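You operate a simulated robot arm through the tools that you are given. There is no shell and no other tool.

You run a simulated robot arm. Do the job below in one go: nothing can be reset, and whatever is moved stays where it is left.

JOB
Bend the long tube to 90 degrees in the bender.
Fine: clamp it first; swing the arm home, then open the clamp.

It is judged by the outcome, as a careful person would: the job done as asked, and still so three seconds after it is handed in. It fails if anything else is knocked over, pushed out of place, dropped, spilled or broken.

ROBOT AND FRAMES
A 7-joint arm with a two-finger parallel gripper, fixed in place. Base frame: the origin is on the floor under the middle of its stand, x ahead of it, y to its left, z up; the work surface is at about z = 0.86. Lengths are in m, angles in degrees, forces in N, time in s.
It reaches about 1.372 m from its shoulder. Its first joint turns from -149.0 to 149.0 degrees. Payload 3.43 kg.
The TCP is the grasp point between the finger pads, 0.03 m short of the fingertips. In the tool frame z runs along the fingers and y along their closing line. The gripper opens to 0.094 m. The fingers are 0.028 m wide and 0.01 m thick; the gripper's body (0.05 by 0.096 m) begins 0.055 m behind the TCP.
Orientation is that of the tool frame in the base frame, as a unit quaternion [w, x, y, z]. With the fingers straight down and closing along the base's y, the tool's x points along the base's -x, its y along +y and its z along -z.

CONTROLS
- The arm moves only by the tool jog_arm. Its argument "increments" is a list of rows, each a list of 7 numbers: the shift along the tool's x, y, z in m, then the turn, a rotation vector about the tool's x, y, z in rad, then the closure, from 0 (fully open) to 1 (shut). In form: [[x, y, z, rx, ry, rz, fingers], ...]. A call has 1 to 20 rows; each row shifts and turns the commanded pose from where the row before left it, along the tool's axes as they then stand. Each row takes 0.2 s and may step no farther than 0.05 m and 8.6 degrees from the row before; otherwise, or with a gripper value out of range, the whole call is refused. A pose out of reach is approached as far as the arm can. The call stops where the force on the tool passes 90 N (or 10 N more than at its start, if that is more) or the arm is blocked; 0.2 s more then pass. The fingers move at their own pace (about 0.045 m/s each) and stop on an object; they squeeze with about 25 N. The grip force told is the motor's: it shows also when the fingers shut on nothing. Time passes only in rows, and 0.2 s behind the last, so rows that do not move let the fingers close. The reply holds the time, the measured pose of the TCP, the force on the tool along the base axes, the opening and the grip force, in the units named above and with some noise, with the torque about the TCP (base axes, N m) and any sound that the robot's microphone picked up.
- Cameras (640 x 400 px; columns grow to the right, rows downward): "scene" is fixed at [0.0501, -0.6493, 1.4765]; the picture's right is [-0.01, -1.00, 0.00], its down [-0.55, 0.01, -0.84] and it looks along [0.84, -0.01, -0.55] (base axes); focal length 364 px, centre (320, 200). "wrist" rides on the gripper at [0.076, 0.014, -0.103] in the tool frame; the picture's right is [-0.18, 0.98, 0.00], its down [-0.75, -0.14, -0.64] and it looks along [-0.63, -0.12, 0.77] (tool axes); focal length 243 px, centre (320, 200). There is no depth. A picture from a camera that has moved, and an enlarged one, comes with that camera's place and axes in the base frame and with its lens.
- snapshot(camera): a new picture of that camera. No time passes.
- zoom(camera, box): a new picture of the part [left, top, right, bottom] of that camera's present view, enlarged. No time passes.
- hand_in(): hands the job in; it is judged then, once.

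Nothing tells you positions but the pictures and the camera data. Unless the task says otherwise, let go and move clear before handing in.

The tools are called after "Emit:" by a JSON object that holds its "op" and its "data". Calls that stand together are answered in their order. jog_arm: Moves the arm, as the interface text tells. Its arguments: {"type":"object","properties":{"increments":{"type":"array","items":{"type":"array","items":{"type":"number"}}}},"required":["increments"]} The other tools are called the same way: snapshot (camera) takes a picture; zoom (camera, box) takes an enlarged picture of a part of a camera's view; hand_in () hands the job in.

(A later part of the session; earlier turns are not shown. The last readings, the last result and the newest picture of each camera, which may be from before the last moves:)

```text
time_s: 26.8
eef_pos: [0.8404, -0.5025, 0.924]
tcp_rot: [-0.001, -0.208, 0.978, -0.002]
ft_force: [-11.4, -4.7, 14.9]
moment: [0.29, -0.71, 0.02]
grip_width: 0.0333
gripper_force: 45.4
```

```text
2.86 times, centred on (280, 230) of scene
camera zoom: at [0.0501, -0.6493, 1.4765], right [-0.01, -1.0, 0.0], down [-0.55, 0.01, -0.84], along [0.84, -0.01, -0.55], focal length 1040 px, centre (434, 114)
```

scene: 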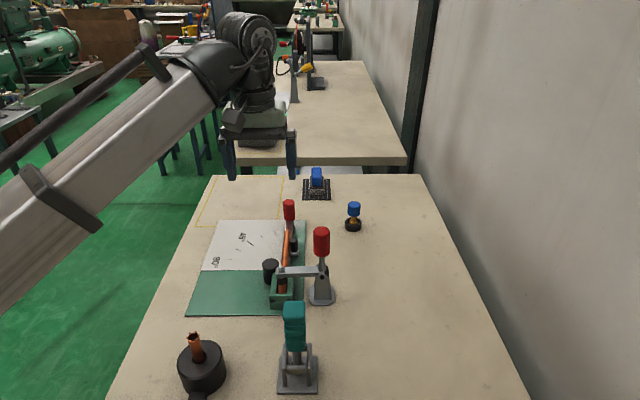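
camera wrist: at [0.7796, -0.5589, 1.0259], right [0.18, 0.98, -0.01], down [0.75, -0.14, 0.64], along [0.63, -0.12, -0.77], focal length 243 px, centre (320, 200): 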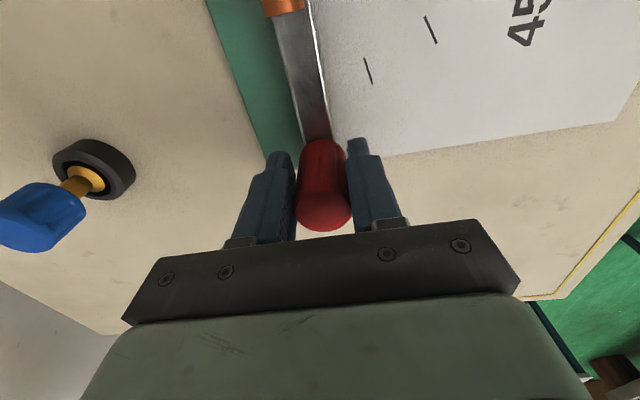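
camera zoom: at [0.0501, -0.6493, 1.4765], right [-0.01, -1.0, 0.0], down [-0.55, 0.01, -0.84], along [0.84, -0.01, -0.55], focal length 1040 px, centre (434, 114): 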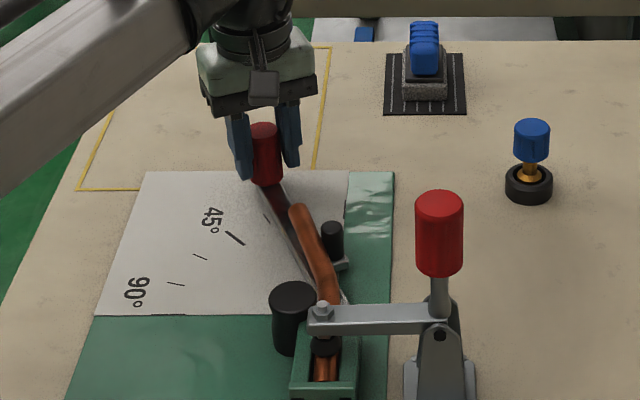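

The arm is at about 24° and the tube is following it. I'll carry on in stages, pulling in very slightly on the radius.

Emit:
{"op": "jog_arm", "data": {"increments": [[0.0014, 0.0121, -0.001, 0, 0, -0.0698, 1], [0.0008, 0.0121, 0, 0, 0, -0.0698, 1], [0.0006, 0.0121, 0, 0, 0, -0.0698, 1], [0.0006, 0.0121, 0, 0, 0, -0.0698, 1], [0.0006, 0.0121, 0, 0, 0, -0.0698, 1], [0, 0, 0, 0, 0, 0, 1]]}}

Emit:
{"op": "zoom", "data": {"camera": "scene", "box": [190, 160, 350, 300]}}

```text
time_s: 28.2
eef_pos: [0.8065, -0.4523, 0.9245]
tcp_rot: [0.0, -0.376, 0.927, -0.002]
ft_force: [3.4, 5.8, 2.0]
moment: [0.19, -0.49, -0.2]
grip_width: 0.0337
gripper_force: 45.2
```

```text
2.86 times, centred on (270, 230) of scene
camera zoom: at [0.0501, -0.6493, 1.4765], right [-0.01, -1.0, 0.0], down [-0.55, 0.01, -0.84], along [0.84, -0.01, -0.55], focal length 1040 px, centre (463, 114)
```

zoom: 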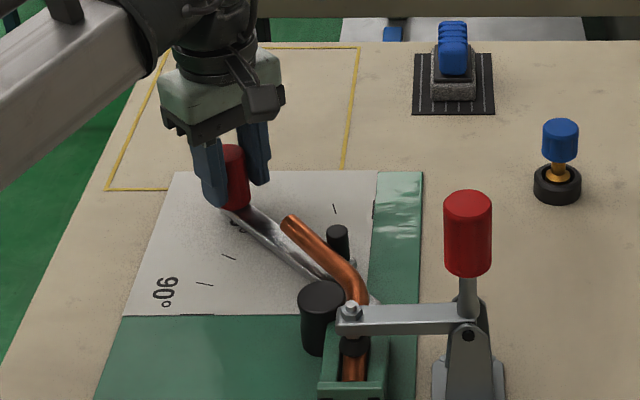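

Emit:
{"op": "jog_arm", "data": {"increments": [[0.0004, 0.0121, 0, 0, 0, -0.0698, 1], [0.0004, 0.0121, 0, 0, 0, -0.0698, 1], [0.0004, 0.0121, 0, 0, 0, -0.0698, 1], [0.0004, 0.0121, 0, 0, 0, -0.0698, 1], [0.0004, 0.0121, 0, 0, 0, -0.0698, 1], [0, 0, 0, 0, 0, 0, 1]]}}

Emit:
{"op": "zoom", "data": {"camera": "scene", "box": [190, 160, 350, 300]}}

```text
time_s: 29.6
eef_pos: [0.7579, -0.4168, 0.9242]
tcp_rot: [-0.002, -0.531, 0.847, -0.001]
ft_force: [10.2, 23.8, -20.9]
moment: [-0.66, 0.34, -0.08]
grip_width: 0.0337
gripper_force: 45.4
```

```text
2.86 times, centred on (270, 230) of scene
camera zoom: at [0.0501, -0.6493, 1.4765], right [-0.01, -1.0, 0.0], down [-0.55, 0.01, -0.84], along [0.84, -0.01, -0.55], focal length 1040 px, centre (463, 114)
```

zoom: 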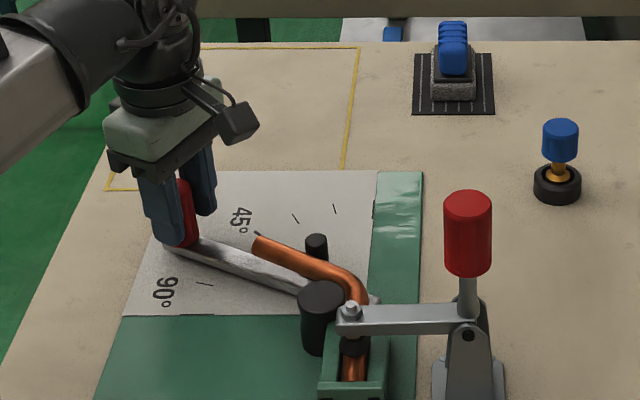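

The arm is at about 64° now, and a small radial pull has built up. I'll ease outward slightly and continue toward 84°.

Emit:
{"op": "jog_arm", "data": {"increments": [[-0.0014, 0.0121, 0.001, 0, 0, -0.0698, 1], [0.0002, 0.0121, 0, 0, 0, -0.0698, 1], [0.0002, 0.0121, 0, 0, 0, -0.0698, 1], [0.0002, 0.0121, 0, 0, 0, -0.0698, 1], [0.0002, 0.0121, 0, 0, 0, -0.0698, 1], [0, 0, 0, 0, 0, 0, 1]]}}

Emit:
{"op": "zoom", "data": {"camera": "scene", "box": [190, 160, 350, 300]}}

```text
time_s: 31.0
eef_pos: [0.6992, -0.3998, 0.9239]
tcp_rot: [-0.002, -0.669, 0.743, -0.004]
ft_force: [3.0, -7.4, 21.9]
moment: [-0.13, -0.03, 0.59]
grip_width: 0.0336
gripper_force: 45.2
```

```text
2.86 times, centred on (270, 230) of scene
camera zoom: at [0.0501, -0.6493, 1.4765], right [-0.01, -1.0, 0.0], down [-0.55, 0.01, -0.84], along [0.84, -0.01, -0.55], focal length 1040 px, centre (463, 114)
```

zoom: 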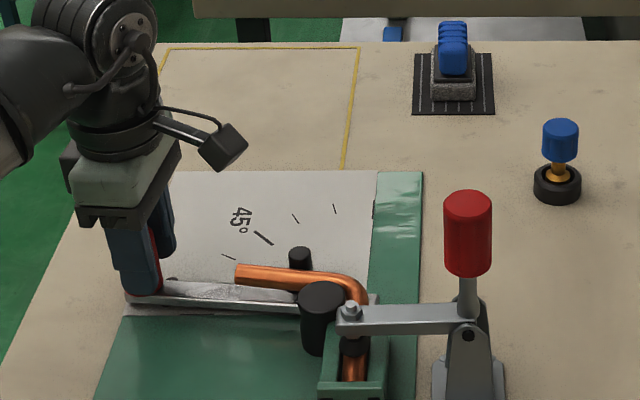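

Emit:
{"op": "jog_arm", "data": {"increments": [[0.0004, 0.0121, -0.001, 0, 0, -0.0698, 1], [0.0001, 0.0051, 0, 0, 0, -0.03, 1], [0, 0, 0, 0, 0, 0, 1], [0, 0, 0, 0, 0, 0, 1]]}}

Emit:
{"op": "zoom", "data": {"camera": "scene", "box": [190, 190, 350, 310]}}

Emit:
{"op": "zoom", "data": {"camera": "scene", "box": [220, 220, 320, 300]}}

Emit:
{"op": "snapshot", "data": {"camera": "wrist"}}

```text
time_s: 32.0
eef_pos: [0.6817, -0.3995, 0.9248]
tcp_rot: [-0.002, -0.705, 0.709, 0.0]
ft_force: [-3.2, -11.6, 8.4]
moment: [-0.29, 0.08, -0.4]
grip_width: 0.0338
gripper_force: 45.0
```

```text
3.33 times, centred on (270, 250) of scene
camera zoom: at [0.0501, -0.6493, 1.4765], right [-0.01, -1.0, 0.0], down [-0.55, 0.01, -0.84], along [0.84, -0.01, -0.55], focal length 1213 px, centre (487, 33)
```

zoom: 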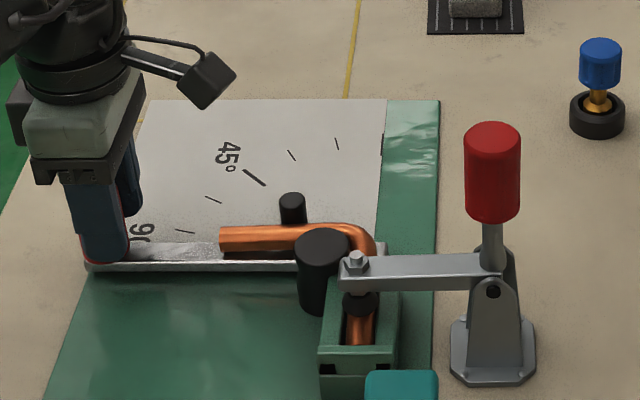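

```text
5.00 times, centred on (270, 260) of scene
camera zoom: at [0.0501, -0.6493, 1.4765], right [-0.01, -1.0, 0.0], down [-0.55, 0.01, -0.84], along [0.84, -0.01, -0.55], focal length 1820 px, centre (570, -100)
```

zoom: 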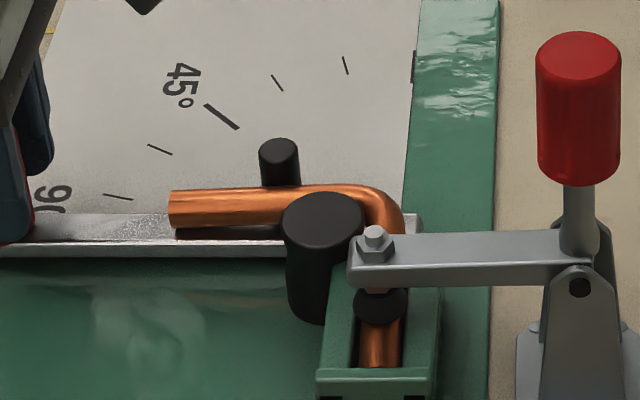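

```text
taken
camera wrist: at [0.6671, -0.4742, 1.0263], right [-0.98, 0.19, 0.0], down [0.15, 0.76, 0.64], along [0.12, 0.63, -0.77], focal length 243 px, centre (320, 200)
```

wrist: 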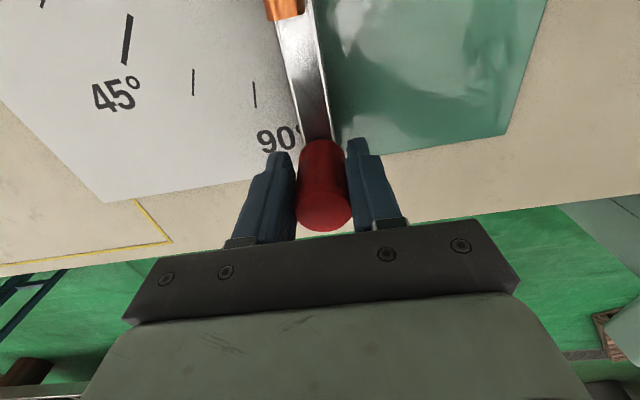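

The arm is at the 90° mark. I'll zoom in closely to measure the tube's angle under load.

Emit:
{"op": "zoom", "data": {"camera": "scene", "box": [245, 240, 305, 280]}}

Emit:
{"op": "zoom", "data": {"camera": "scene", "box": [210, 240, 310, 280]}}

```text
10.00 times, centred on (275, 260) of scene
camera zoom: at [0.0501, -0.6493, 1.4765], right [-0.01, -1.0, 0.0], down [-0.55, 0.01, -0.84], along [0.84, -0.01, -0.55], focal length 3640 px, centre (770, -400)
```

zoom: 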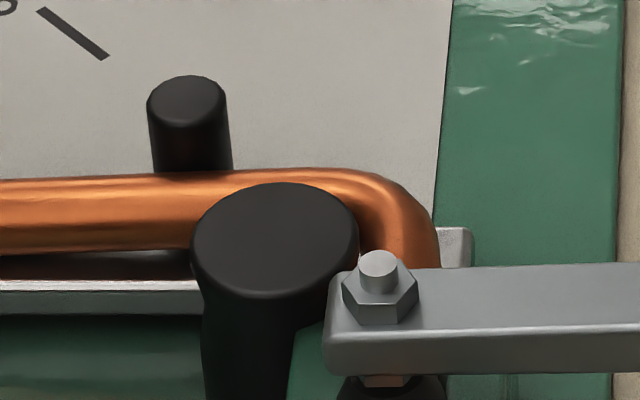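

```text
6.40 times, centred on (260, 260) of scene
camera zoom: at [0.0501, -0.6493, 1.4765], right [-0.01, -1.0, 0.0], down [-0.55, 0.01, -0.84], along [0.84, -0.01, -0.55], focal length 2329 px, centre (704, -184)
```

zoom: 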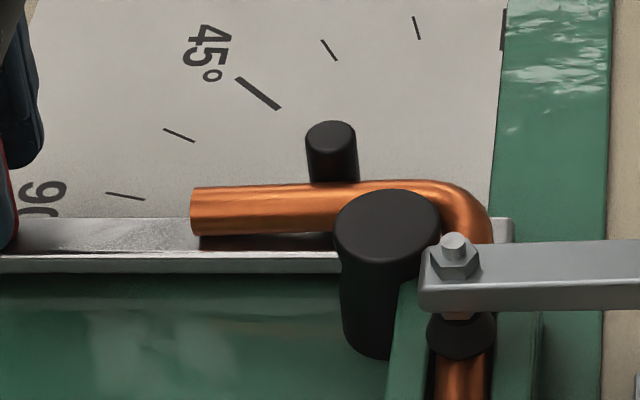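

Under load the tube looks to be slightly past 90°, by about 2°. I'll back the arm off about 8° to unload it and measure what angle it keeps.

Emit:
{"op": "jog_arm", "data": {"increments": [[0.0009, -0.0121, 0, 0, 0, 0.0698, 1], [0.0004, -0.0121, 0, 0, 0, 0.0698, 1], [0, 0, 0, 0, 0, 0, 1]]}}

Emit:
{"op": "zoom", "data": {"camera": "scene", "box": [245, 240, 305, 280]}}

Emit:
{"op": "zoom", "data": {"camera": "scene", "box": [210, 230, 310, 280]}}

```text
time_s: 32.8
eef_pos: [0.7069, -0.3996, 0.9248]
tcp_rot: [-0.001, -0.653, 0.757, -0.002]
ft_force: [-3.4, -15.8, 0.4]
moment: [0.42, 0.16, -0.17]
grip_width: 0.0335
gripper_force: 44.6
```

```text
10.00 times, centred on (275, 260) of scene
camera zoom: at [0.0501, -0.6493, 1.4765], right [-0.01, -1.0, 0.0], down [-0.55, 0.01, -0.84], along [0.84, -0.01, -0.55], focal length 3640 px, centre (770, -400)
```

zoom: 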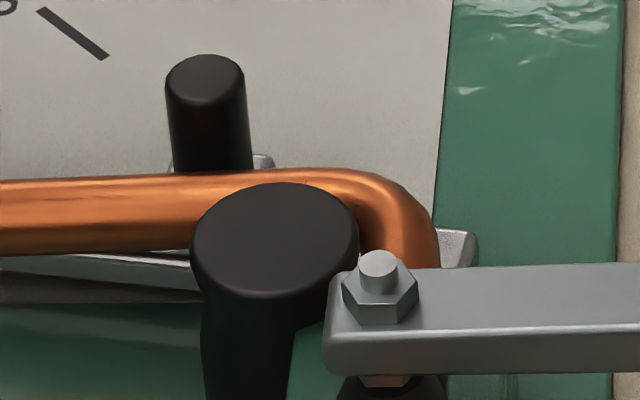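

```text
6.40 times, centred on (260, 255) of scene
camera zoom: at [0.0501, -0.6493, 1.4765], right [-0.01, -1.0, 0.0], down [-0.55, 0.01, -0.84], along [0.84, -0.01, -0.55], focal length 2329 px, centre (704, -152)
```

zoom: 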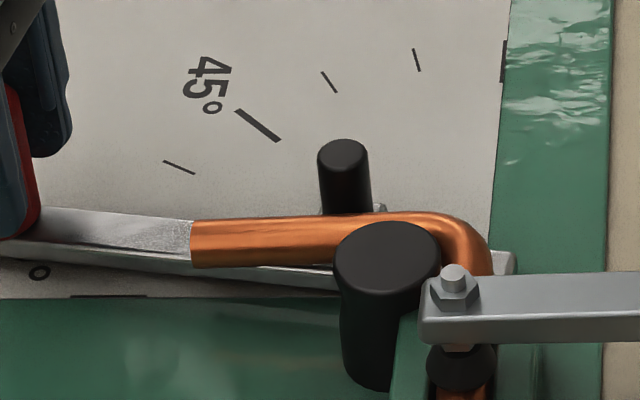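

The tube keeps its shape with no visible springback. I'll now swing the arm back home in stages, then measure the tube from above.

Emit:
{"op": "jog_arm", "data": {"increments": [[0.0012, -0.0121, 0, 0, 0, 0.0698, 1], [0.0004, -0.0121, 0, 0, 0, 0.0698, 1], [0.0004, -0.0121, 0, 0, 0, 0.0698, 1], [0.0004, -0.0121, 0, 0, 0, 0.0698, 1], [0.0004, -0.0121, 0, 0, 0, 0.0698, 1], [0, 0, 0, 0, 0, 0, 1]]}}

Emit:
{"op": "zoom", "data": {"camera": "scene", "box": [190, 190, 350, 310]}}

```text
time_s: 34.2
eef_pos: [0.7636, -0.4205, 0.9242]
tcp_rot: [0.0, -0.513, 0.858, -0.002]
ft_force: [-3.8, -9.3, 14.0]
moment: [0.45, -0.02, 0.16]
grip_width: 0.0338
gripper_force: 45.6
```

```text
3.33 times, centred on (270, 250) of scene
camera zoom: at [0.0501, -0.6493, 1.4765], right [-0.01, -1.0, 0.0], down [-0.55, 0.01, -0.84], along [0.84, -0.01, -0.55], focal length 1213 px, centre (487, 33)
```

zoom: 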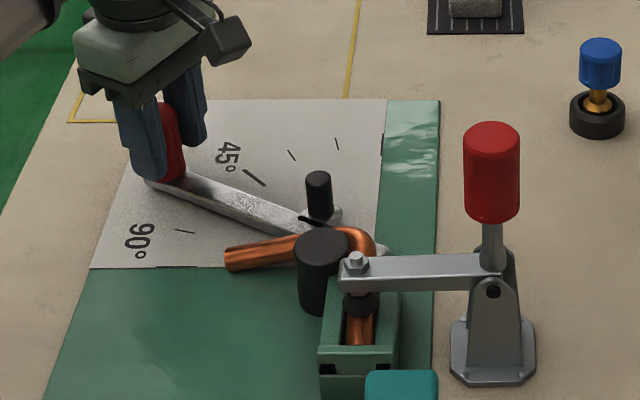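

The free leg of the tube now looks different from before. I'll zoom in before moving further.

Emit:
{"op": "zoom", "data": {"camera": "scene", "box": [230, 230, 310, 280]}}

Emit:
{"op": "zoom", "data": {"camera": "scene", "box": [245, 240, 305, 280]}}

Emit:
{"op": "snapshot", "data": {"camera": "wrist"}}

```text
8.00 times, centred on (270, 255) of scene
camera zoom: at [0.0501, -0.6493, 1.4765], right [-0.01, -1.0, 0.0], down [-0.55, 0.01, -0.84], along [0.84, -0.01, -0.55], focal length 2912 px, centre (720, -240)
```

zoom: 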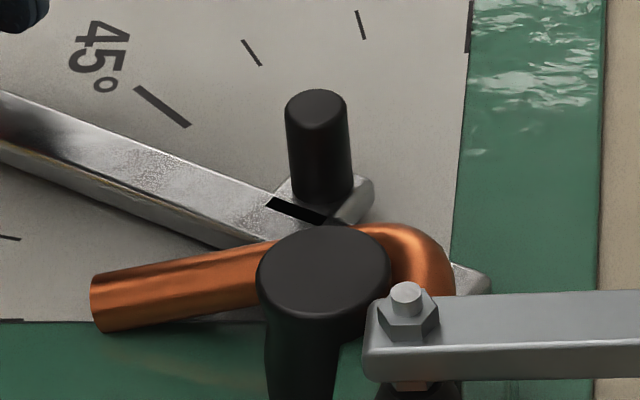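

```text
10.00 times, centred on (275, 260) of scene
camera zoom: at [0.0501, -0.6493, 1.4765], right [-0.01, -1.0, 0.0], down [-0.55, 0.01, -0.84], along [0.84, -0.01, -0.55], focal length 3640 px, centre (770, -400)
```

zoom: 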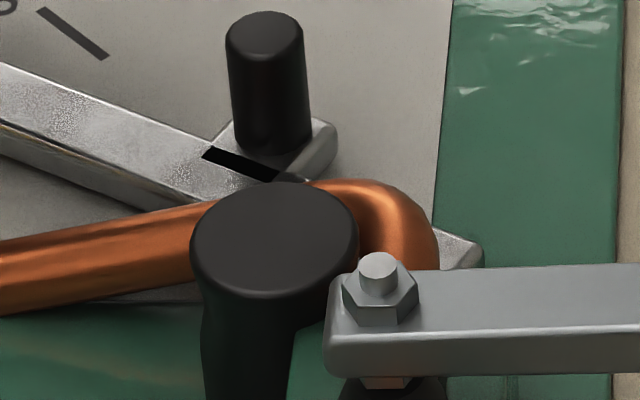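

```text
taken
camera wrist: at [0.7153, -0.4797, 1.0261], right [-0.78, 0.63, 0.0], down [0.48, 0.6, 0.64], along [0.4, 0.5, -0.77], focal length 243 px, centre (320, 200)
```

wrist: 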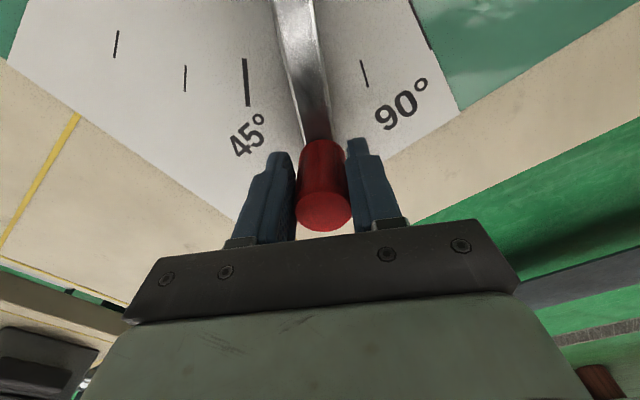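

The bent leg has just rolled and drooped onto the plate, because the arm no longer supports it from below; the bend itself looks unchanged. I'll continue taking the arm home.

Emit:
{"op": "jog_arm", "data": {"increments": [[0.001, -0.0121, -0.0007, 0, 0, 0.0698, 1], [0.0004, -0.0121, 0, 0, 0, 0.0698, 1], [0.0004, -0.0121, 0, 0, 0, 0.0698, 1], [0.0004, -0.0121, 0, 0, 0, 0.0698, 1], [0.0004, -0.0121, 0, 0, 0, 0.0698, 1], [0.0004, -0.0121, 0, 0, 0, 0.0698, 1], [0, 0, 0, 0, 0, 0, 1]]}}

Emit:
{"op": "zoom", "data": {"camera": "scene", "box": [190, 160, 350, 310]}}

```text
time_s: 35.8
eef_pos: [0.8184, -0.467, 0.9237]
tcp_rot: [-0.002, -0.323, 0.946, -0.001]
ft_force: [-8.5, -8.6, -20.4]
moment: [0.01, 0.15, 0.18]
grip_width: 0.0335
gripper_force: 45.0
```

```text
2.67 times, centred on (270, 235) of scene
camera zoom: at [0.0501, -0.6493, 1.4765], right [-0.01, -1.0, 0.0], down [-0.55, 0.01, -0.84], along [0.84, -0.01, -0.55], focal length 971 px, centre (453, 107)
```

zoom: 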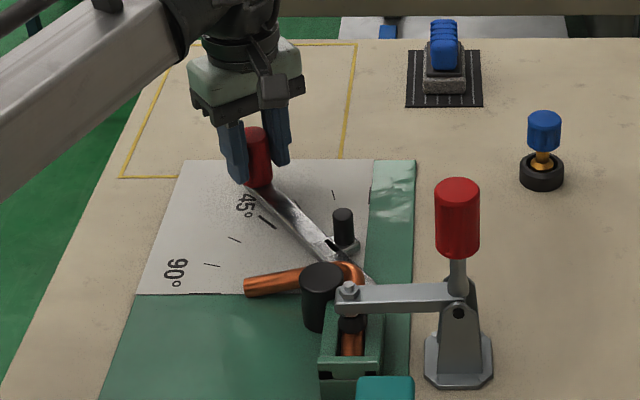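

Emit:
{"op": "jog_arm", "data": {"increments": [[0.001, -0.0121, 0.0006, 0, 0, 0.0698, 1], [0.0004, -0.0121, 0, 0, 0, 0.0698, 1], [0.0004, -0.0121, 0, 0, 0, 0.0698, 1], [0.0004, -0.0121, 0, 0, 0, 0.0698, 1], [0.0004, -0.0121, 0, 0, 0, 0.0698, 1], [0.0004, -0.0121, 0, 0, 0, 0.0698, 1], [0.0004, -0.0121, 0, 0, 0, 0.0698, 1], [0, 0, 0, 0, 0, 0, 1]]}}

Emit:
{"op": "zoom", "data": {"camera": "scene", "box": [190, 160, 350, 310]}}

```text
time_s: 37.6
eef_pos: [0.8539, -0.5438, 0.9258]
tcp_rot: [0.0, -0.083, 0.997, -0.002]
ft_force: [-7.5, -1.9, -30.4]
moment: [0.02, 0.87, -0.06]
grip_width: 0.0337
gripper_force: 45.0
```

```text
2.67 times, centred on (270, 235) of scene
camera zoom: at [0.0501, -0.6493, 1.4765], right [-0.01, -1.0, 0.0], down [-0.55, 0.01, -0.84], along [0.84, -0.01, -0.55], focal length 971 px, centre (453, 107)
```

zoom: 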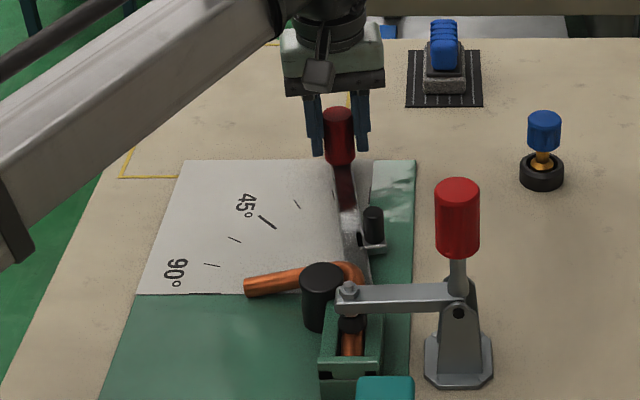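

Emit:
{"op": "jog_arm", "data": {"increments": [[0.0008, -0.0121, 0.001, 0, 0, 0.0698, 1], [0.0004, -0.0121, 0, 0, 0, 0.0698, 1], [0, -0.005, 0, 0, 0, 0.028, 1], [0, 0, 0, 0, 0, 0, 1]]}}

Emit:
{"op": "zoom", "data": {"camera": "scene", "box": [190, 160, 350, 310]}}

Emit:
{"op": "snapshot", "data": {"camera": "wrist"}}

```text
time_s: 38.6
eef_pos: [0.856, -0.5739, 0.9242]
tcp_rot: [0.002, -0.002, 1.0, -0.003]
ft_force: [6.7, 3.8, -13.3]
moment: [0.2, 0.5, -0.58]
grip_width: 0.0337
gripper_force: 45.4
```

```text
2.67 times, centred on (270, 235) of scene
camera zoom: at [0.0501, -0.6493, 1.4765], right [-0.01, -1.0, 0.0], down [-0.55, 0.01, -0.84], along [0.84, -0.01, -0.55], focal length 971 px, centre (453, 107)
```

zoom: 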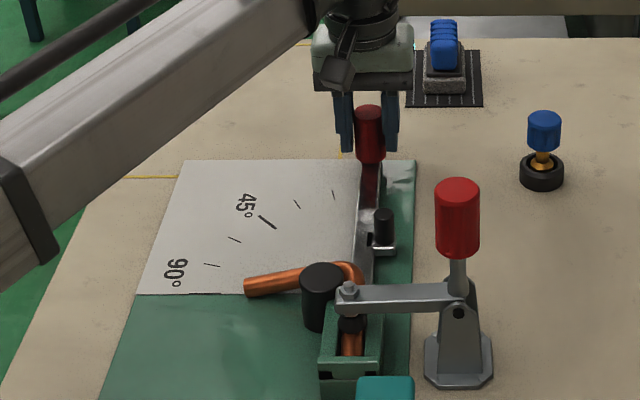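

```text
taken
camera wrist: at [0.7799, -0.5584, 1.0257], right [0.18, 0.98, 0.0], down [0.75, -0.14, 0.64], along [0.63, -0.12, -0.76], focal length 243 px, centre (320, 200)
```

wrist: 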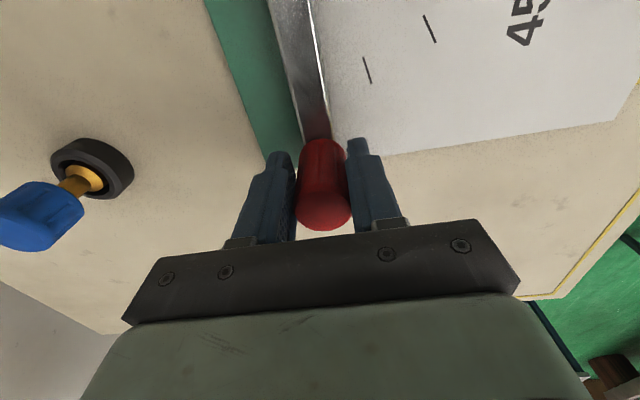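

The arm is back at its home position. I'll release the knob, lift clear and inspect the bend from above before opening the clamp.

Emit:
{"op": "jog_arm", "data": {"increments": [[0, 0, 0, 0, 0, 0, 0.4], [0, 0, 0, 0, 0, 0, 0], [0, 0, 0, 0, 0, 0, 0], [0, 0, 0, 0, 0, 0, 0], [0, 0, -0.03, 0, 0, 0, 0], [0, 0, -0.04, 0, 0, 0, 0], [0, 0, -0.04, 0, 0, 0, 0], [0, 0, -0.04, 0, 0, 0, 0], [0, 0, 0, 0, 0, 0, 0]]}}

Emit:
{"op": "jog_arm", "data": {"increments": [[0.04, 0.015, -0.02, 0, 0, 0, 0], [0.04, 0.015, -0.02, 0, 0, 0, 0], [0.04, 0.01, -0.01, 0, 0, 0, 0], [0.04, 0.01, 0, 0, 0, 0, 0], [0.04, 0.01, 0, 0, 0, 0, 0], [0.03, 0, 0, 0, 0, 0, 0], [0, 0, 0, 0, 0, 0, 0]]}}

Emit:
{"op": "snapshot", "data": {"camera": "wrist"}}

Emit:
{"op": "snapshot", "data": {"camera": "scene"}}

```text
time_s: 40.6
eef_pos: [0.8516, -0.5739, 1.0725]
tcp_rot: [0.0, -0.001, 1.0, -0.003]
ft_force: [0.5, -0.7, -0.6]
moment: [0.01, 0.04, 0.01]
grip_width: 0.0939
gripper_force: 0.0
```

```text
time_s: 42.2
eef_pos: [0.6249, -0.5124, 1.125]
tcp_rot: [0.0, -0.001, 1.0, -0.003]
ft_force: [1.0, -0.5, -0.7]
moment: [-0.03, -0.04, -0.01]
grip_width: 0.0942
gripper_force: 0.1
```

```text
taken
camera wrist: at [0.5478, -0.4981, 1.2259], right [0.18, 0.98, -0.01], down [0.75, -0.14, 0.64], along [0.63, -0.12, -0.77], focal length 243 px, centre (320, 200)
```

wrist: 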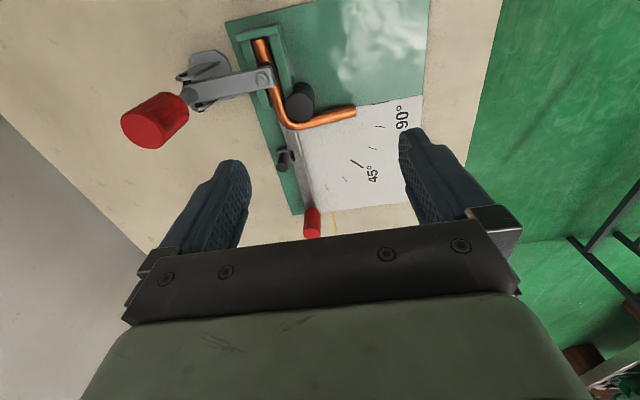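

```text
taken
```

scene: 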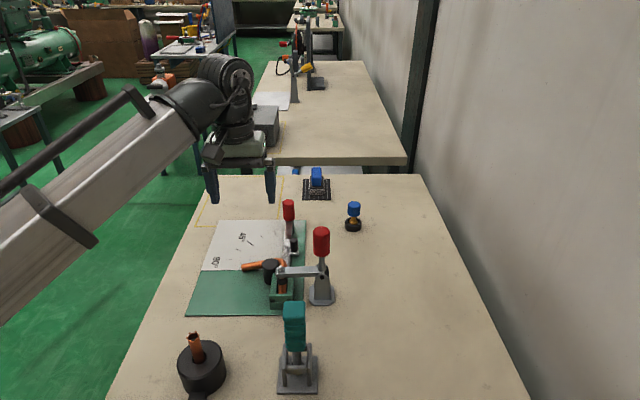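

Emit:
{"op": "zoom", "data": {"camera": "wrist", "box": [240, 30, 368, 140]}}

Emit:
{"op": "zoom", "data": {"camera": "wrist", "box": [270, 60, 360, 140]}}

Emit:
{"op": "zoom", "data": {"camera": "scene", "box": [230, 240, 310, 300]}}

```text
3.64 times, centred on (304, 85) of wrist
camera zoom: at [0.5478, -0.4981, 1.2259], right [0.18, 0.98, -0.01], down [0.75, -0.14, 0.64], along [0.63, -0.12, -0.77], focal length 882 px, centre (378, 618)
```

zoom: 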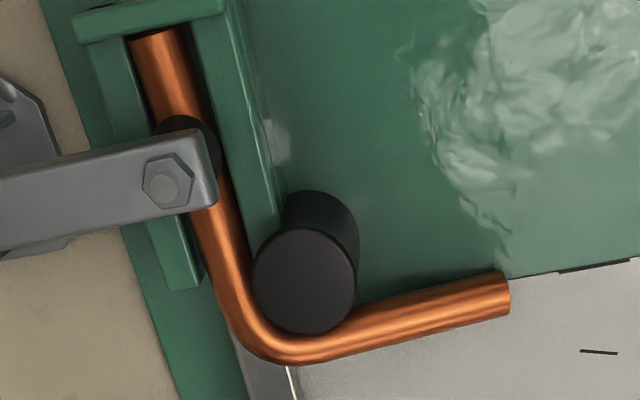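

```text
5.00 times, centred on (315, 100) of wrist
camera zoom: at [0.5478, -0.4981, 1.2259], right [0.18, 0.98, -0.01], down [0.75, -0.14, 0.64], along [0.63, -0.12, -0.77], focal length 1213 px, centre (345, 700)
```

zoom: 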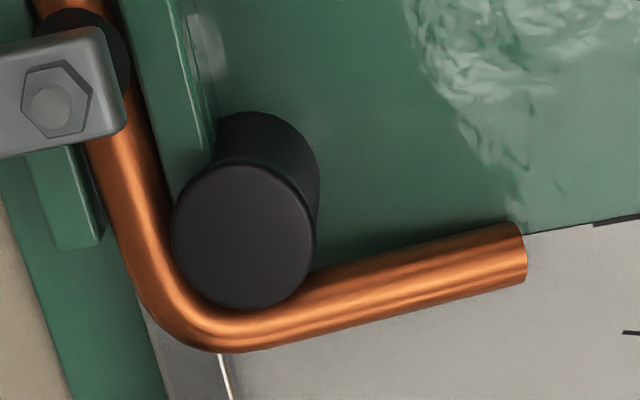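

```text
6.67 times, centred on (270, 270) of scene
camera zoom: at [0.0501, -0.6493, 1.4765], right [-0.01, -1.0, 0.0], down [-0.55, 0.01, -0.84], along [0.84, -0.01, -0.55], focal length 2426 px, centre (653, -267)
```

zoom: 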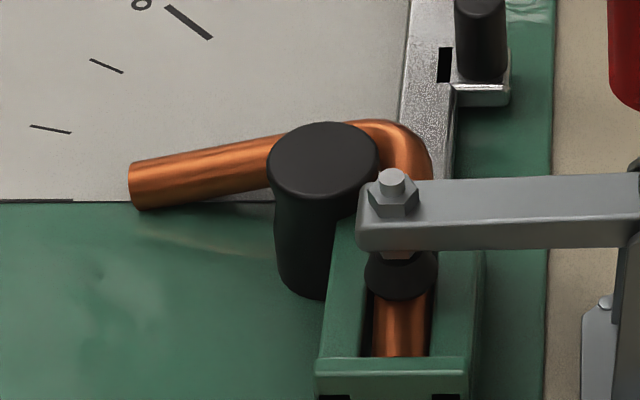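

To measure the bend angle independently of the droop I want a straight-down view, so I'll move the camera over the bend and tilt it to look vertically down.

Emit:
{"op": "jog_arm", "data": {"increments": [[-0.034, -0.007, 0, 0, 0, 0, 0], [-0.034, -0.007, 0, 0, 0, 0, 0], [-0.034, -0.007, 0, 0, 0, 0, 0], [0, 0, 0, 0, 0.09, 0, 0], [0, 0, 0, 0, 0.09, 0, 0], [0, 0, 0, 0, 0.09, 0, 0], [0, 0, 0, 0, 0, 0, 0]]}}

Emit:
{"op": "snapshot", "data": {"camera": "wrist"}}

```text
time_s: 43.8
eef_pos: [0.7263, -0.5343, 1.1202]
tcp_rot: [-0.063, -0.001, 0.998, -0.006]
ft_force: [0.1, 0.4, 1.1]
moment: [0.04, -0.02, 0.0]
grip_width: 0.0941
gripper_force: 0.0
out of reach, approached as far as the arm can: row 5, 6
```

```text
taken
camera wrist: at [0.6643, -0.5189, 1.231], right [0.18, 0.98, -0.04], down [0.83, -0.13, 0.54], along [0.53, -0.13, -0.84], focal length 243 px, centre (320, 200)
```

wrist: 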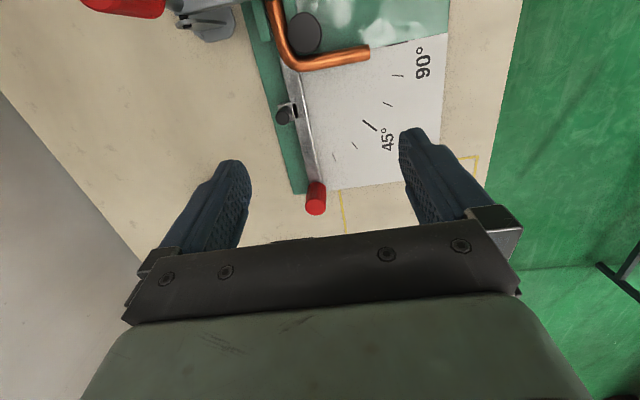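

The bend is now almost directly beneath the camera, so I'll enlarge it for measurement.

Emit:
{"op": "zoom", "data": {"camera": "wrist", "box": [256, 0, 384, 80]}}

Emit:
{"op": "zoom", "data": {"camera": "wrist", "box": [290, 30, 386, 90]}}

Emit:
{"op": "zoom", "data": {"camera": "wrist", "box": [220, 0, 460, 150]}}

```text
5.00 times, centred on (320, 40) of wrist
camera zoom: at [0.6643, -0.5189, 1.231], right [0.18, 0.98, -0.04], down [0.83, -0.13, 0.54], along [0.53, -0.13, -0.84], focal length 1213 px, centre (320, 1000)
```

zoom: 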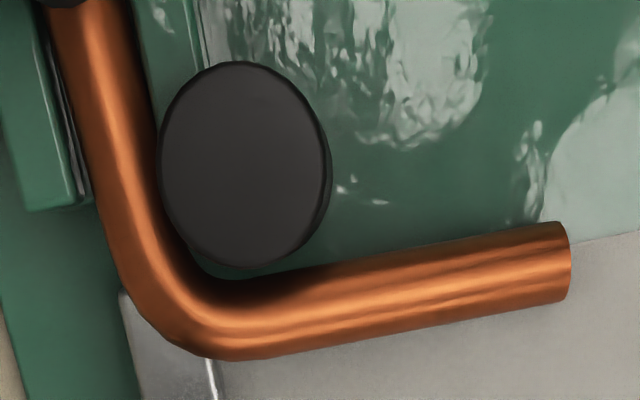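

```text
6.67 times, centred on (338, 60) of wrist
camera zoom: at [0.6643, -0.5189, 1.231], right [0.18, 0.98, -0.04], down [0.83, -0.13, 0.54], along [0.53, -0.13, -0.84], focal length 1618 px, centre (200, 1133)
```

zoom: 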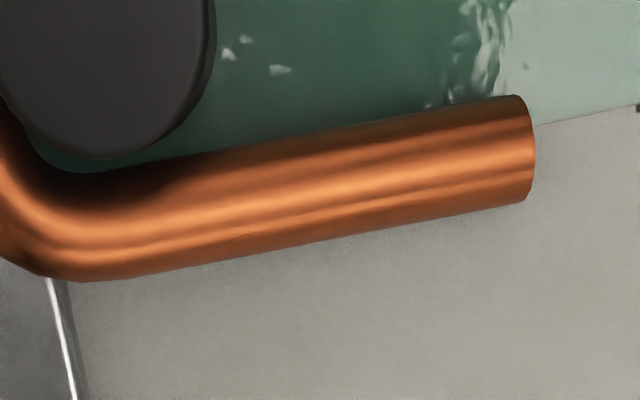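

```text
2.67 times, centred on (340, 75) of wrist
camera zoom: at [0.6643, -0.5189, 1.231], right [0.18, 0.98, -0.04], down [0.83, -0.13, 0.54], along [0.53, -0.13, -0.84], focal length 647 px, centre (267, 533)
```

zoom: 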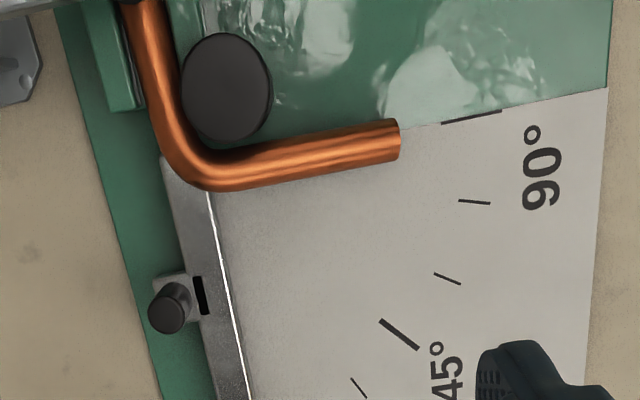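

From above, the chart edge and the home arm come out exactly along y and x, which confirms my calibration. The leg measures about 88.7°, so I'll zoom further on each end to tighten that estimate.

Emit:
{"op": "zoom", "data": {"camera": "wrist", "box": [306, 44, 338, 84]}}

Emit:
{"op": "zoom", "data": {"camera": "wrist", "box": [340, 36, 372, 76]}}

Emit:
{"op": "zoom", "data": {"camera": "wrist", "box": [258, 0, 306, 30]}}

```text
10.00 times, centred on (322, 64) of wrist
camera zoom: at [0.6643, -0.5189, 1.231], right [0.18, 0.98, -0.04], down [0.83, -0.13, 0.54], along [0.53, -0.13, -0.84], focal length 2426 px, centre (300, 1560)
```

zoom: 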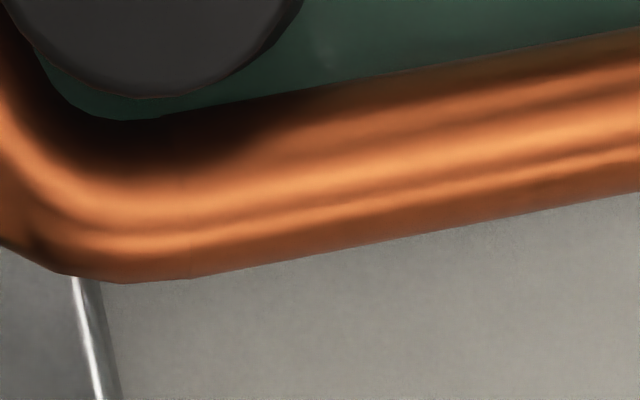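

```text
10.00 times, centred on (356, 56) of wrist
camera zoom: at [0.6643, -0.5189, 1.231], right [0.18, 0.98, -0.04], down [0.83, -0.13, 0.54], along [0.53, -0.13, -0.84], focal length 2426 px, centre (-40, 1640)
```

zoom: 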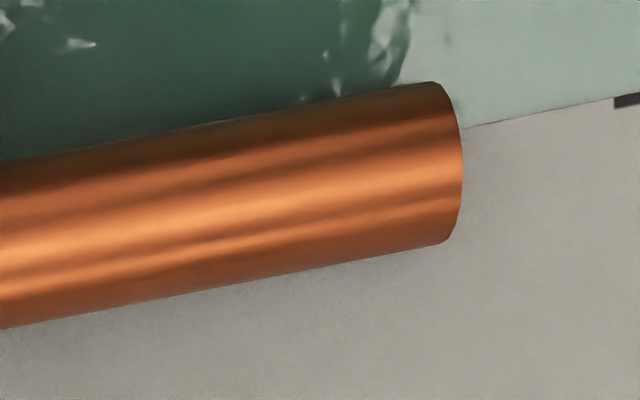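

```text
13.33 times, centred on (282, 15) of wrist
camera zoom: at [0.6643, -0.5189, 1.231], right [0.18, 0.98, -0.04], down [0.83, -0.13, 0.54], along [0.53, -0.13, -0.84], focal length 3235 px, centre (827, 2667)
```

zoom: 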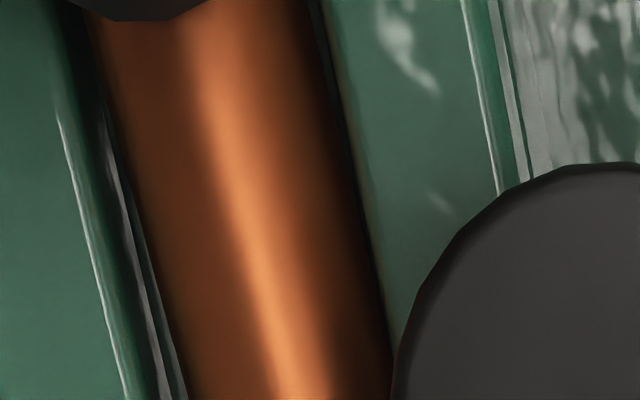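

The leg measures about 88.7° against the chart axes. I also want the incoming leg's exact direction, so I'll shift the camera back about 6 cm to see the channel part vertically.

Emit:
{"op": "jog_arm", "data": {"increments": [[0.03, -0.01, 0, 0, 0, 0, 0], [0.03, -0.01, 0, 0, 0, 0, 0], [0, 0, 0, 0, 0, 0, 0]]}}

Emit:
{"op": "snapshot", "data": {"camera": "wrist"}}

Emit:
{"op": "zoom", "data": {"camera": "wrist", "box": [240, 0, 400, 100]}}

```text
time_s: 44.6
eef_pos: [0.6678, -0.5579, 1.1252]
tcp_rot: [-0.059, -0.001, 0.998, -0.009]
ft_force: [-0.2, -0.3, 0.5]
moment: [-0.03, 0.02, -0.03]
grip_width: 0.094
gripper_force: 0.0
out of reach, approached as far as the arm can: row 2
```

```text
taken
camera wrist: at [0.6047, -0.5409, 1.2342], right [0.18, 0.98, -0.04], down [0.82, -0.13, 0.55], along [0.54, -0.13, -0.83], focal length 243 px, centre (320, 200)
```

wrist: 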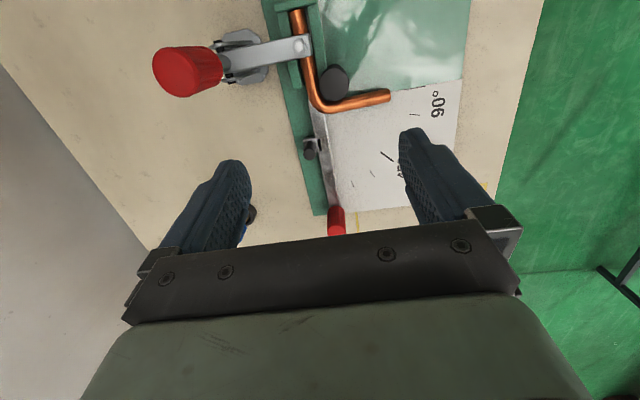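

```text
4.00 times, centred on (320, 50) of wrist
camera zoom: at [0.6047, -0.5409, 1.2342], right [0.18, 0.98, -0.04], down [0.82, -0.13, 0.55], along [0.54, -0.13, -0.83], focal length 970 px, centre (320, 800)
```

zoom: 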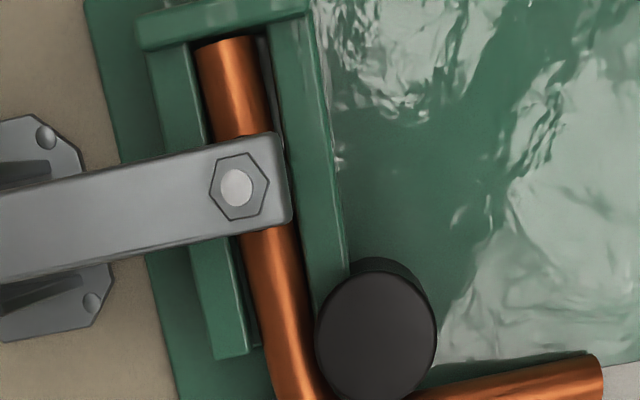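

The tube looks slightly skewed inside the channel, so I'll zoom in to quantify it.

Emit:
{"op": "zoom", "data": {"camera": "wrist", "box": [270, 0, 334, 40]}}

Emit:
{"op": "zoom", "data": {"camera": "wrist", "box": [280, 55, 344, 95]}}

Emit:
{"op": "zoom", "data": {"camera": "wrist", "box": [296, 60, 408, 130]}}

```text
10.00 times, centred on (302, 20) of wrist
camera zoom: at [0.6047, -0.5409, 1.2342], right [0.18, 0.98, -0.04], down [0.82, -0.13, 0.55], along [0.54, -0.13, -0.83], focal length 2426 px, centre (500, 2000)
```

zoom: 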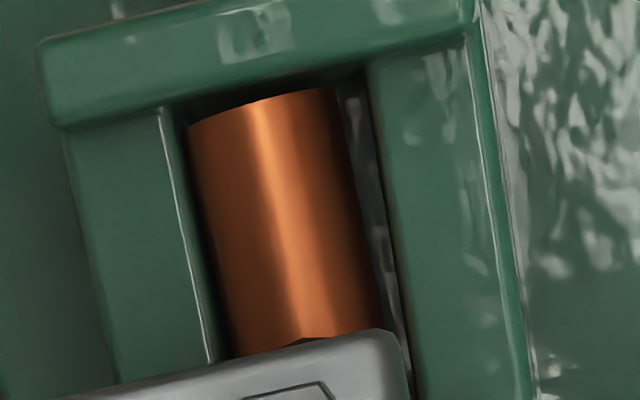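

```text
10.00 times, centred on (312, 75) of wrist
camera zoom: at [0.6047, -0.5409, 1.2342], right [0.18, 0.98, -0.04], down [0.82, -0.13, 0.55], along [0.54, -0.13, -0.83], focal length 2426 px, centre (400, 1450)
```

zoom: 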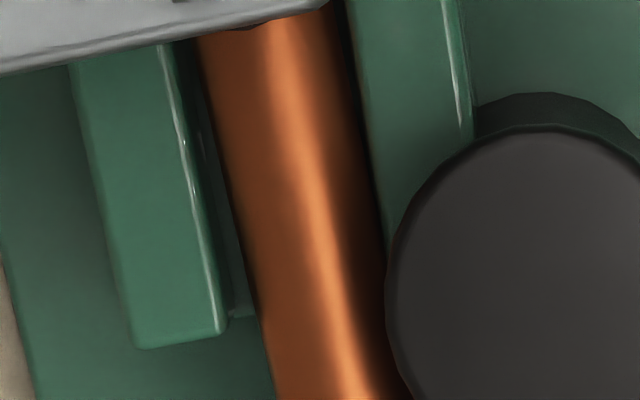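

```text
5.71 times, centred on (352, 95) of wrist
camera zoom: at [0.6047, -0.5409, 1.2342], right [0.18, 0.98, -0.04], down [0.82, -0.13, 0.55], along [0.54, -0.13, -0.83], focal length 1386 px, centre (137, 800)
```

zoom: 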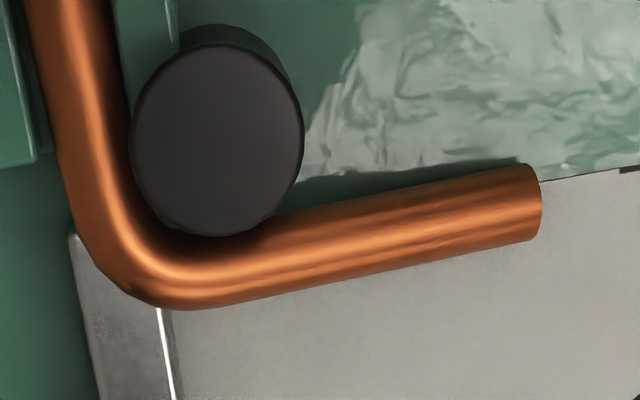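

The tube's near end, the part just past the clamp and the bent leg each give slightly different directions. I'll check the near end from the scene camera too.

Emit:
{"op": "zoom", "data": {"camera": "scene", "box": [268, 276, 300, 296]}}

Emit:
{"op": "zoom", "data": {"camera": "scene", "box": [236, 250, 300, 290]}}

Emit:
{"op": "zoom", "data": {"camera": "wrist", "box": [264, 0, 360, 60]}}

Emit:
{"op": "zoom", "data": {"camera": "wrist", "box": [264, 40, 360, 100]}}

```text
16.00 times, centred on (284, 286) of scene
camera zoom: at [0.0501, -0.6493, 1.4765], right [-0.01, -1.0, 0.0], down [-0.55, 0.01, -0.84], along [0.84, -0.01, -0.55], focal length 5823 px, centre (896, -1176)
```

zoom: 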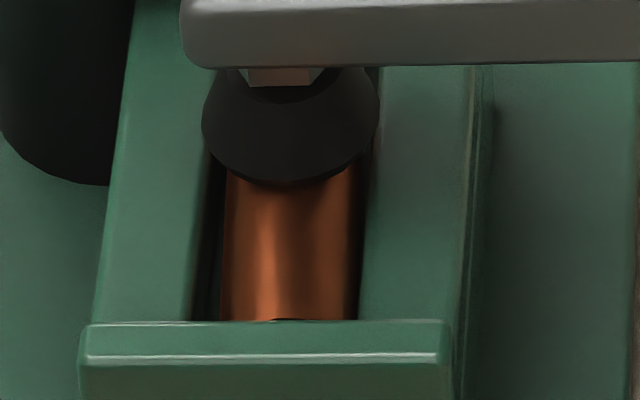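

```text
10.00 times, centred on (268, 270) of scene
camera zoom: at [0.0501, -0.6493, 1.4765], right [-0.01, -1.0, 0.0], down [-0.55, 0.01, -0.84], along [0.84, -0.01, -0.55], focal length 3640 px, centre (840, -500)
```

zoom: 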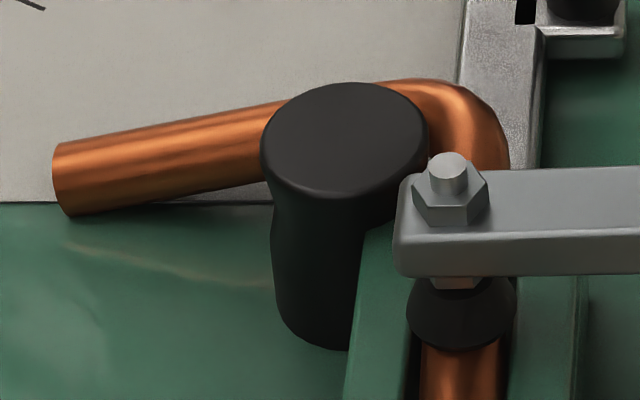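

```text
6.67 times, centred on (312, 30) of wrist
camera zoom: at [0.6047, -0.5409, 1.2342], right [0.18, 0.98, -0.04], down [0.82, -0.13, 0.55], along [0.54, -0.13, -0.83], focal length 1618 px, centre (373, 1333)
```

zoom: 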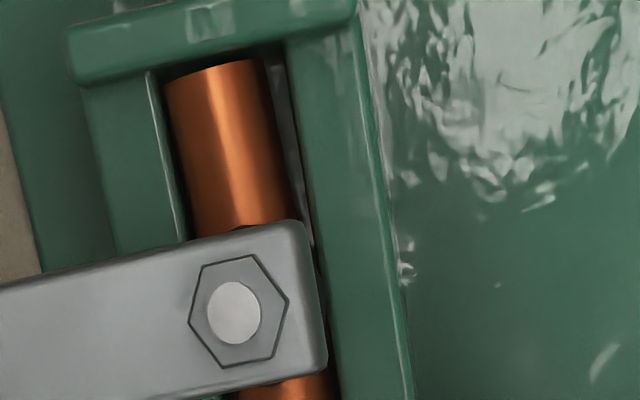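

```text
6.67 times, centred on (312, 70) of wrist
camera zoom: at [0.6047, -0.5409, 1.2342], right [0.18, 0.98, -0.04], down [0.82, -0.13, 0.55], along [0.54, -0.13, -0.83], focal length 1618 px, centre (373, 1067)
```

zoom: 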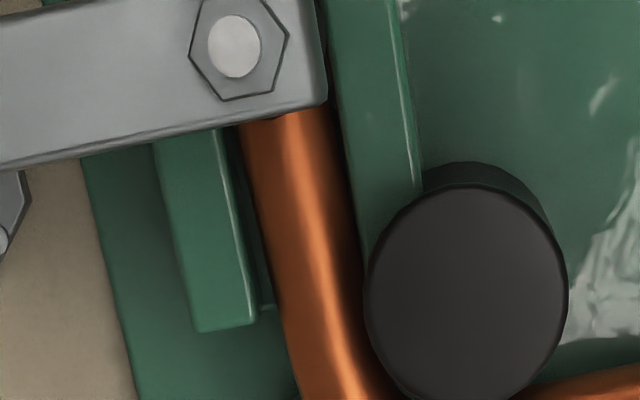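

The incoming leg sits skewed in the channel by about +2.3° (the scene camera and the channel walls agree), while the bent leg is at 88.5°. So the true bend is only about 86°: the tube springs back roughly 4°. I'll make a second pass, overbending the arm to about 93.7°, and go back to the knob for that.

Emit:
{"op": "jog_arm", "data": {"increments": [[0, 0, 0, 0, -0.118, 0, 0], [-0.0376, -0.0032, 0.01, 0, 0, 0, 0], [-0.0376, -0.0032, 0.02, 0, 0, 0, 0], [-0.0376, -0.0032, 0.025, 0, 0, 0, 0], [-0.0376, -0.0032, 0.025, 0, 0, 0, 0], [-0.0376, -0.0032, 0.025, 0, 0, 0, 0], [0, 0, 0, 0, 0, 0, 0]]}}

Emit:
{"op": "snapshot", "data": {"camera": "wrist"}}

```text
time_s: 46.2
eef_pos: [0.8564, -0.5707, 1.0181]
tcp_rot: [-0.005, -0.001, 1.0, -0.007]
ft_force: [0.2, -0.6, 0.3]
moment: [0.01, 0.03, -0.01]
grip_width: 0.0941
gripper_force: 0.0
```

```text
taken
camera wrist: at [0.7809, -0.5565, 1.1203], right [0.18, 0.98, -0.01], down [0.76, -0.13, 0.64], along [0.63, -0.13, -0.77], focal length 243 px, centre (320, 200)
```

wrist: 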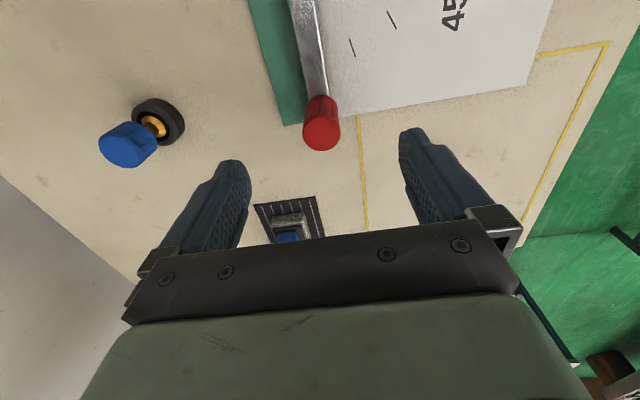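

Emit:
{"op": "jog_arm", "data": {"increments": [[0, -0.003, 0.03, 0, -0.01, 0, 0], [0, 0, 0.035, 0, 0, 0, 0], [0, 0, 0.028, 0, 0, 0, 0], [0, 0, 0, 0, 0, 0, 0]]}}

Emit:
{"op": "snapshot", "data": {"camera": "wrist"}}

```text
time_s: 47.2
eef_pos: [0.857, -0.5758, 0.9254]
tcp_rot: [0.0, -0.001, 1.0, -0.006]
ft_force: [-0.3, -0.3, -0.2]
moment: [-0.02, -0.01, -0.01]
grip_width: 0.0939
gripper_force: 0.2
```

```text
taken
camera wrist: at [0.7805, -0.5605, 1.0269], right [0.18, 0.98, -0.01], down [0.75, -0.13, 0.65], along [0.63, -0.13, -0.76], focal length 243 px, centre (320, 200)
```

wrist: 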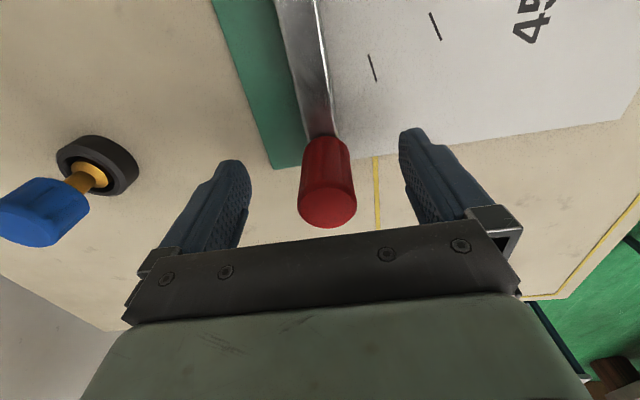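

Emit:
{"op": "jog_arm", "data": {"increments": [[0.001, 0.0025, 0, 0, 0, 0, 0.3], [0, 0, 0, 0, 0, 0, 1], [0, 0, 0, 0, 0, 0, 1], [0, 0, 0, 0, 0, 0, 1], [0, 0, 0, 0, 0, 0, 1], [0, 0, 0, 0, 0, 0, 1]]}}

Emit:
{"op": "jog_arm", "data": {"increments": [[0.0004, 0.0121, 0, 0, 0, -0.0698, 1], [0.0004, 0.0121, 0, 0, 0, -0.0698, 1], [0.0004, 0.0121, 0, 0, 0, -0.0698, 1], [0.0004, 0.0121, 0, 0, 0, -0.0698, 1], [0.0004, 0.0121, 0, 0, 0, -0.0698, 1], [0.0004, 0.0121, 0, 0, 0, -0.0698, 1], [0.0004, 0.0121, 0, 0, 0, -0.0698, 1], [0.0004, 0.0121, 0, 0, 0, -0.0698, 1], [0, 0, 0, 0, 0, 0, 1]]}}

Emit:
{"op": "zoom", "data": {"camera": "scene", "box": [190, 160, 350, 310]}}

```text
time_s: 48.6
eef_pos: [0.8558, -0.5745, 0.9252]
tcp_rot: [0.001, -0.002, 1.0, -0.006]
ft_force: [0.9, -0.6, -0.3]
moment: [0.13, 0.01, 0.02]
grip_width: 0.0337
gripper_force: 44.7
```

```text
time_s: 50.6
eef_pos: [0.8287, -0.4812, 0.9257]
tcp_rot: [0.0, -0.278, 0.961, -0.006]
ft_force: [12.4, 7.3, 43.5]
moment: [0.48, -0.42, 0.13]
grip_width: 0.0334
gripper_force: 44.6
```

```text
2.67 times, centred on (270, 235) of scene
camera zoom: at [0.0501, -0.6493, 1.4765], right [-0.01, -1.0, 0.0], down [-0.55, 0.01, -0.84], along [0.84, -0.01, -0.55], focal length 971 px, centre (453, 107)
```

zoom: 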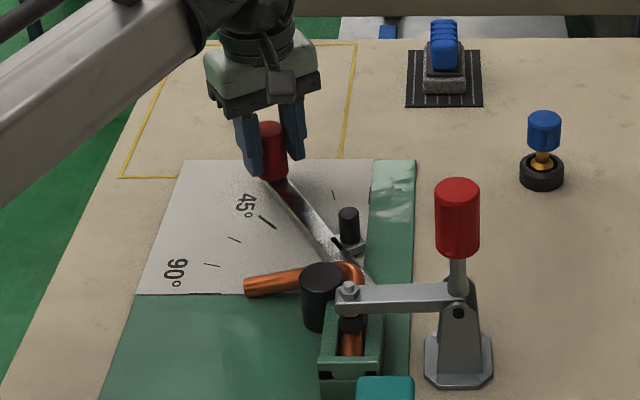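

The arm is at 32°. I'll correct the small vertical and radial loads and go on to about 52°, where the bar starts to meet the drooped leg.

Emit:
{"op": "jog_arm", "data": {"increments": [[-0.0006, 0.0121, -0.0018, 0, 0, -0.0698, 1], [0.0003, 0.0121, 0, 0, 0, -0.0698, 1], [0.0003, 0.0121, 0, 0, 0, -0.0698, 1], [0.0003, 0.0121, 0, 0, 0, -0.0698, 1], [0.0003, 0.0121, 0, 0, 0, -0.0698, 1], [0, 0, 0, 0, 0, 0, 1]]}}

Emit:
{"op": "zoom", "data": {"camera": "scene", "box": [200, 210, 312, 280]}}

```text
time_s: 52.0
eef_pos: [0.7879, -0.4355, 0.927]
tcp_rot: [-0.001, -0.44, 0.898, -0.006]
ft_force: [3.3, 7.6, 26.3]
moment: [0.64, -0.58, -0.06]
grip_width: 0.0337
gripper_force: 44.7
```

```text
5.71 times, centred on (256, 245) of scene
camera zoom: at [0.0501, -0.6493, 1.4765], right [-0.01, -1.0, 0.0], down [-0.55, 0.01, -0.84], along [0.84, -0.01, -0.55], focal length 2080 px, centre (686, -57)
```

zoom: 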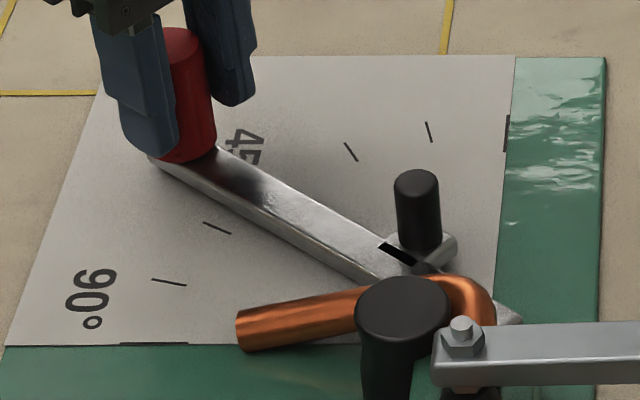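

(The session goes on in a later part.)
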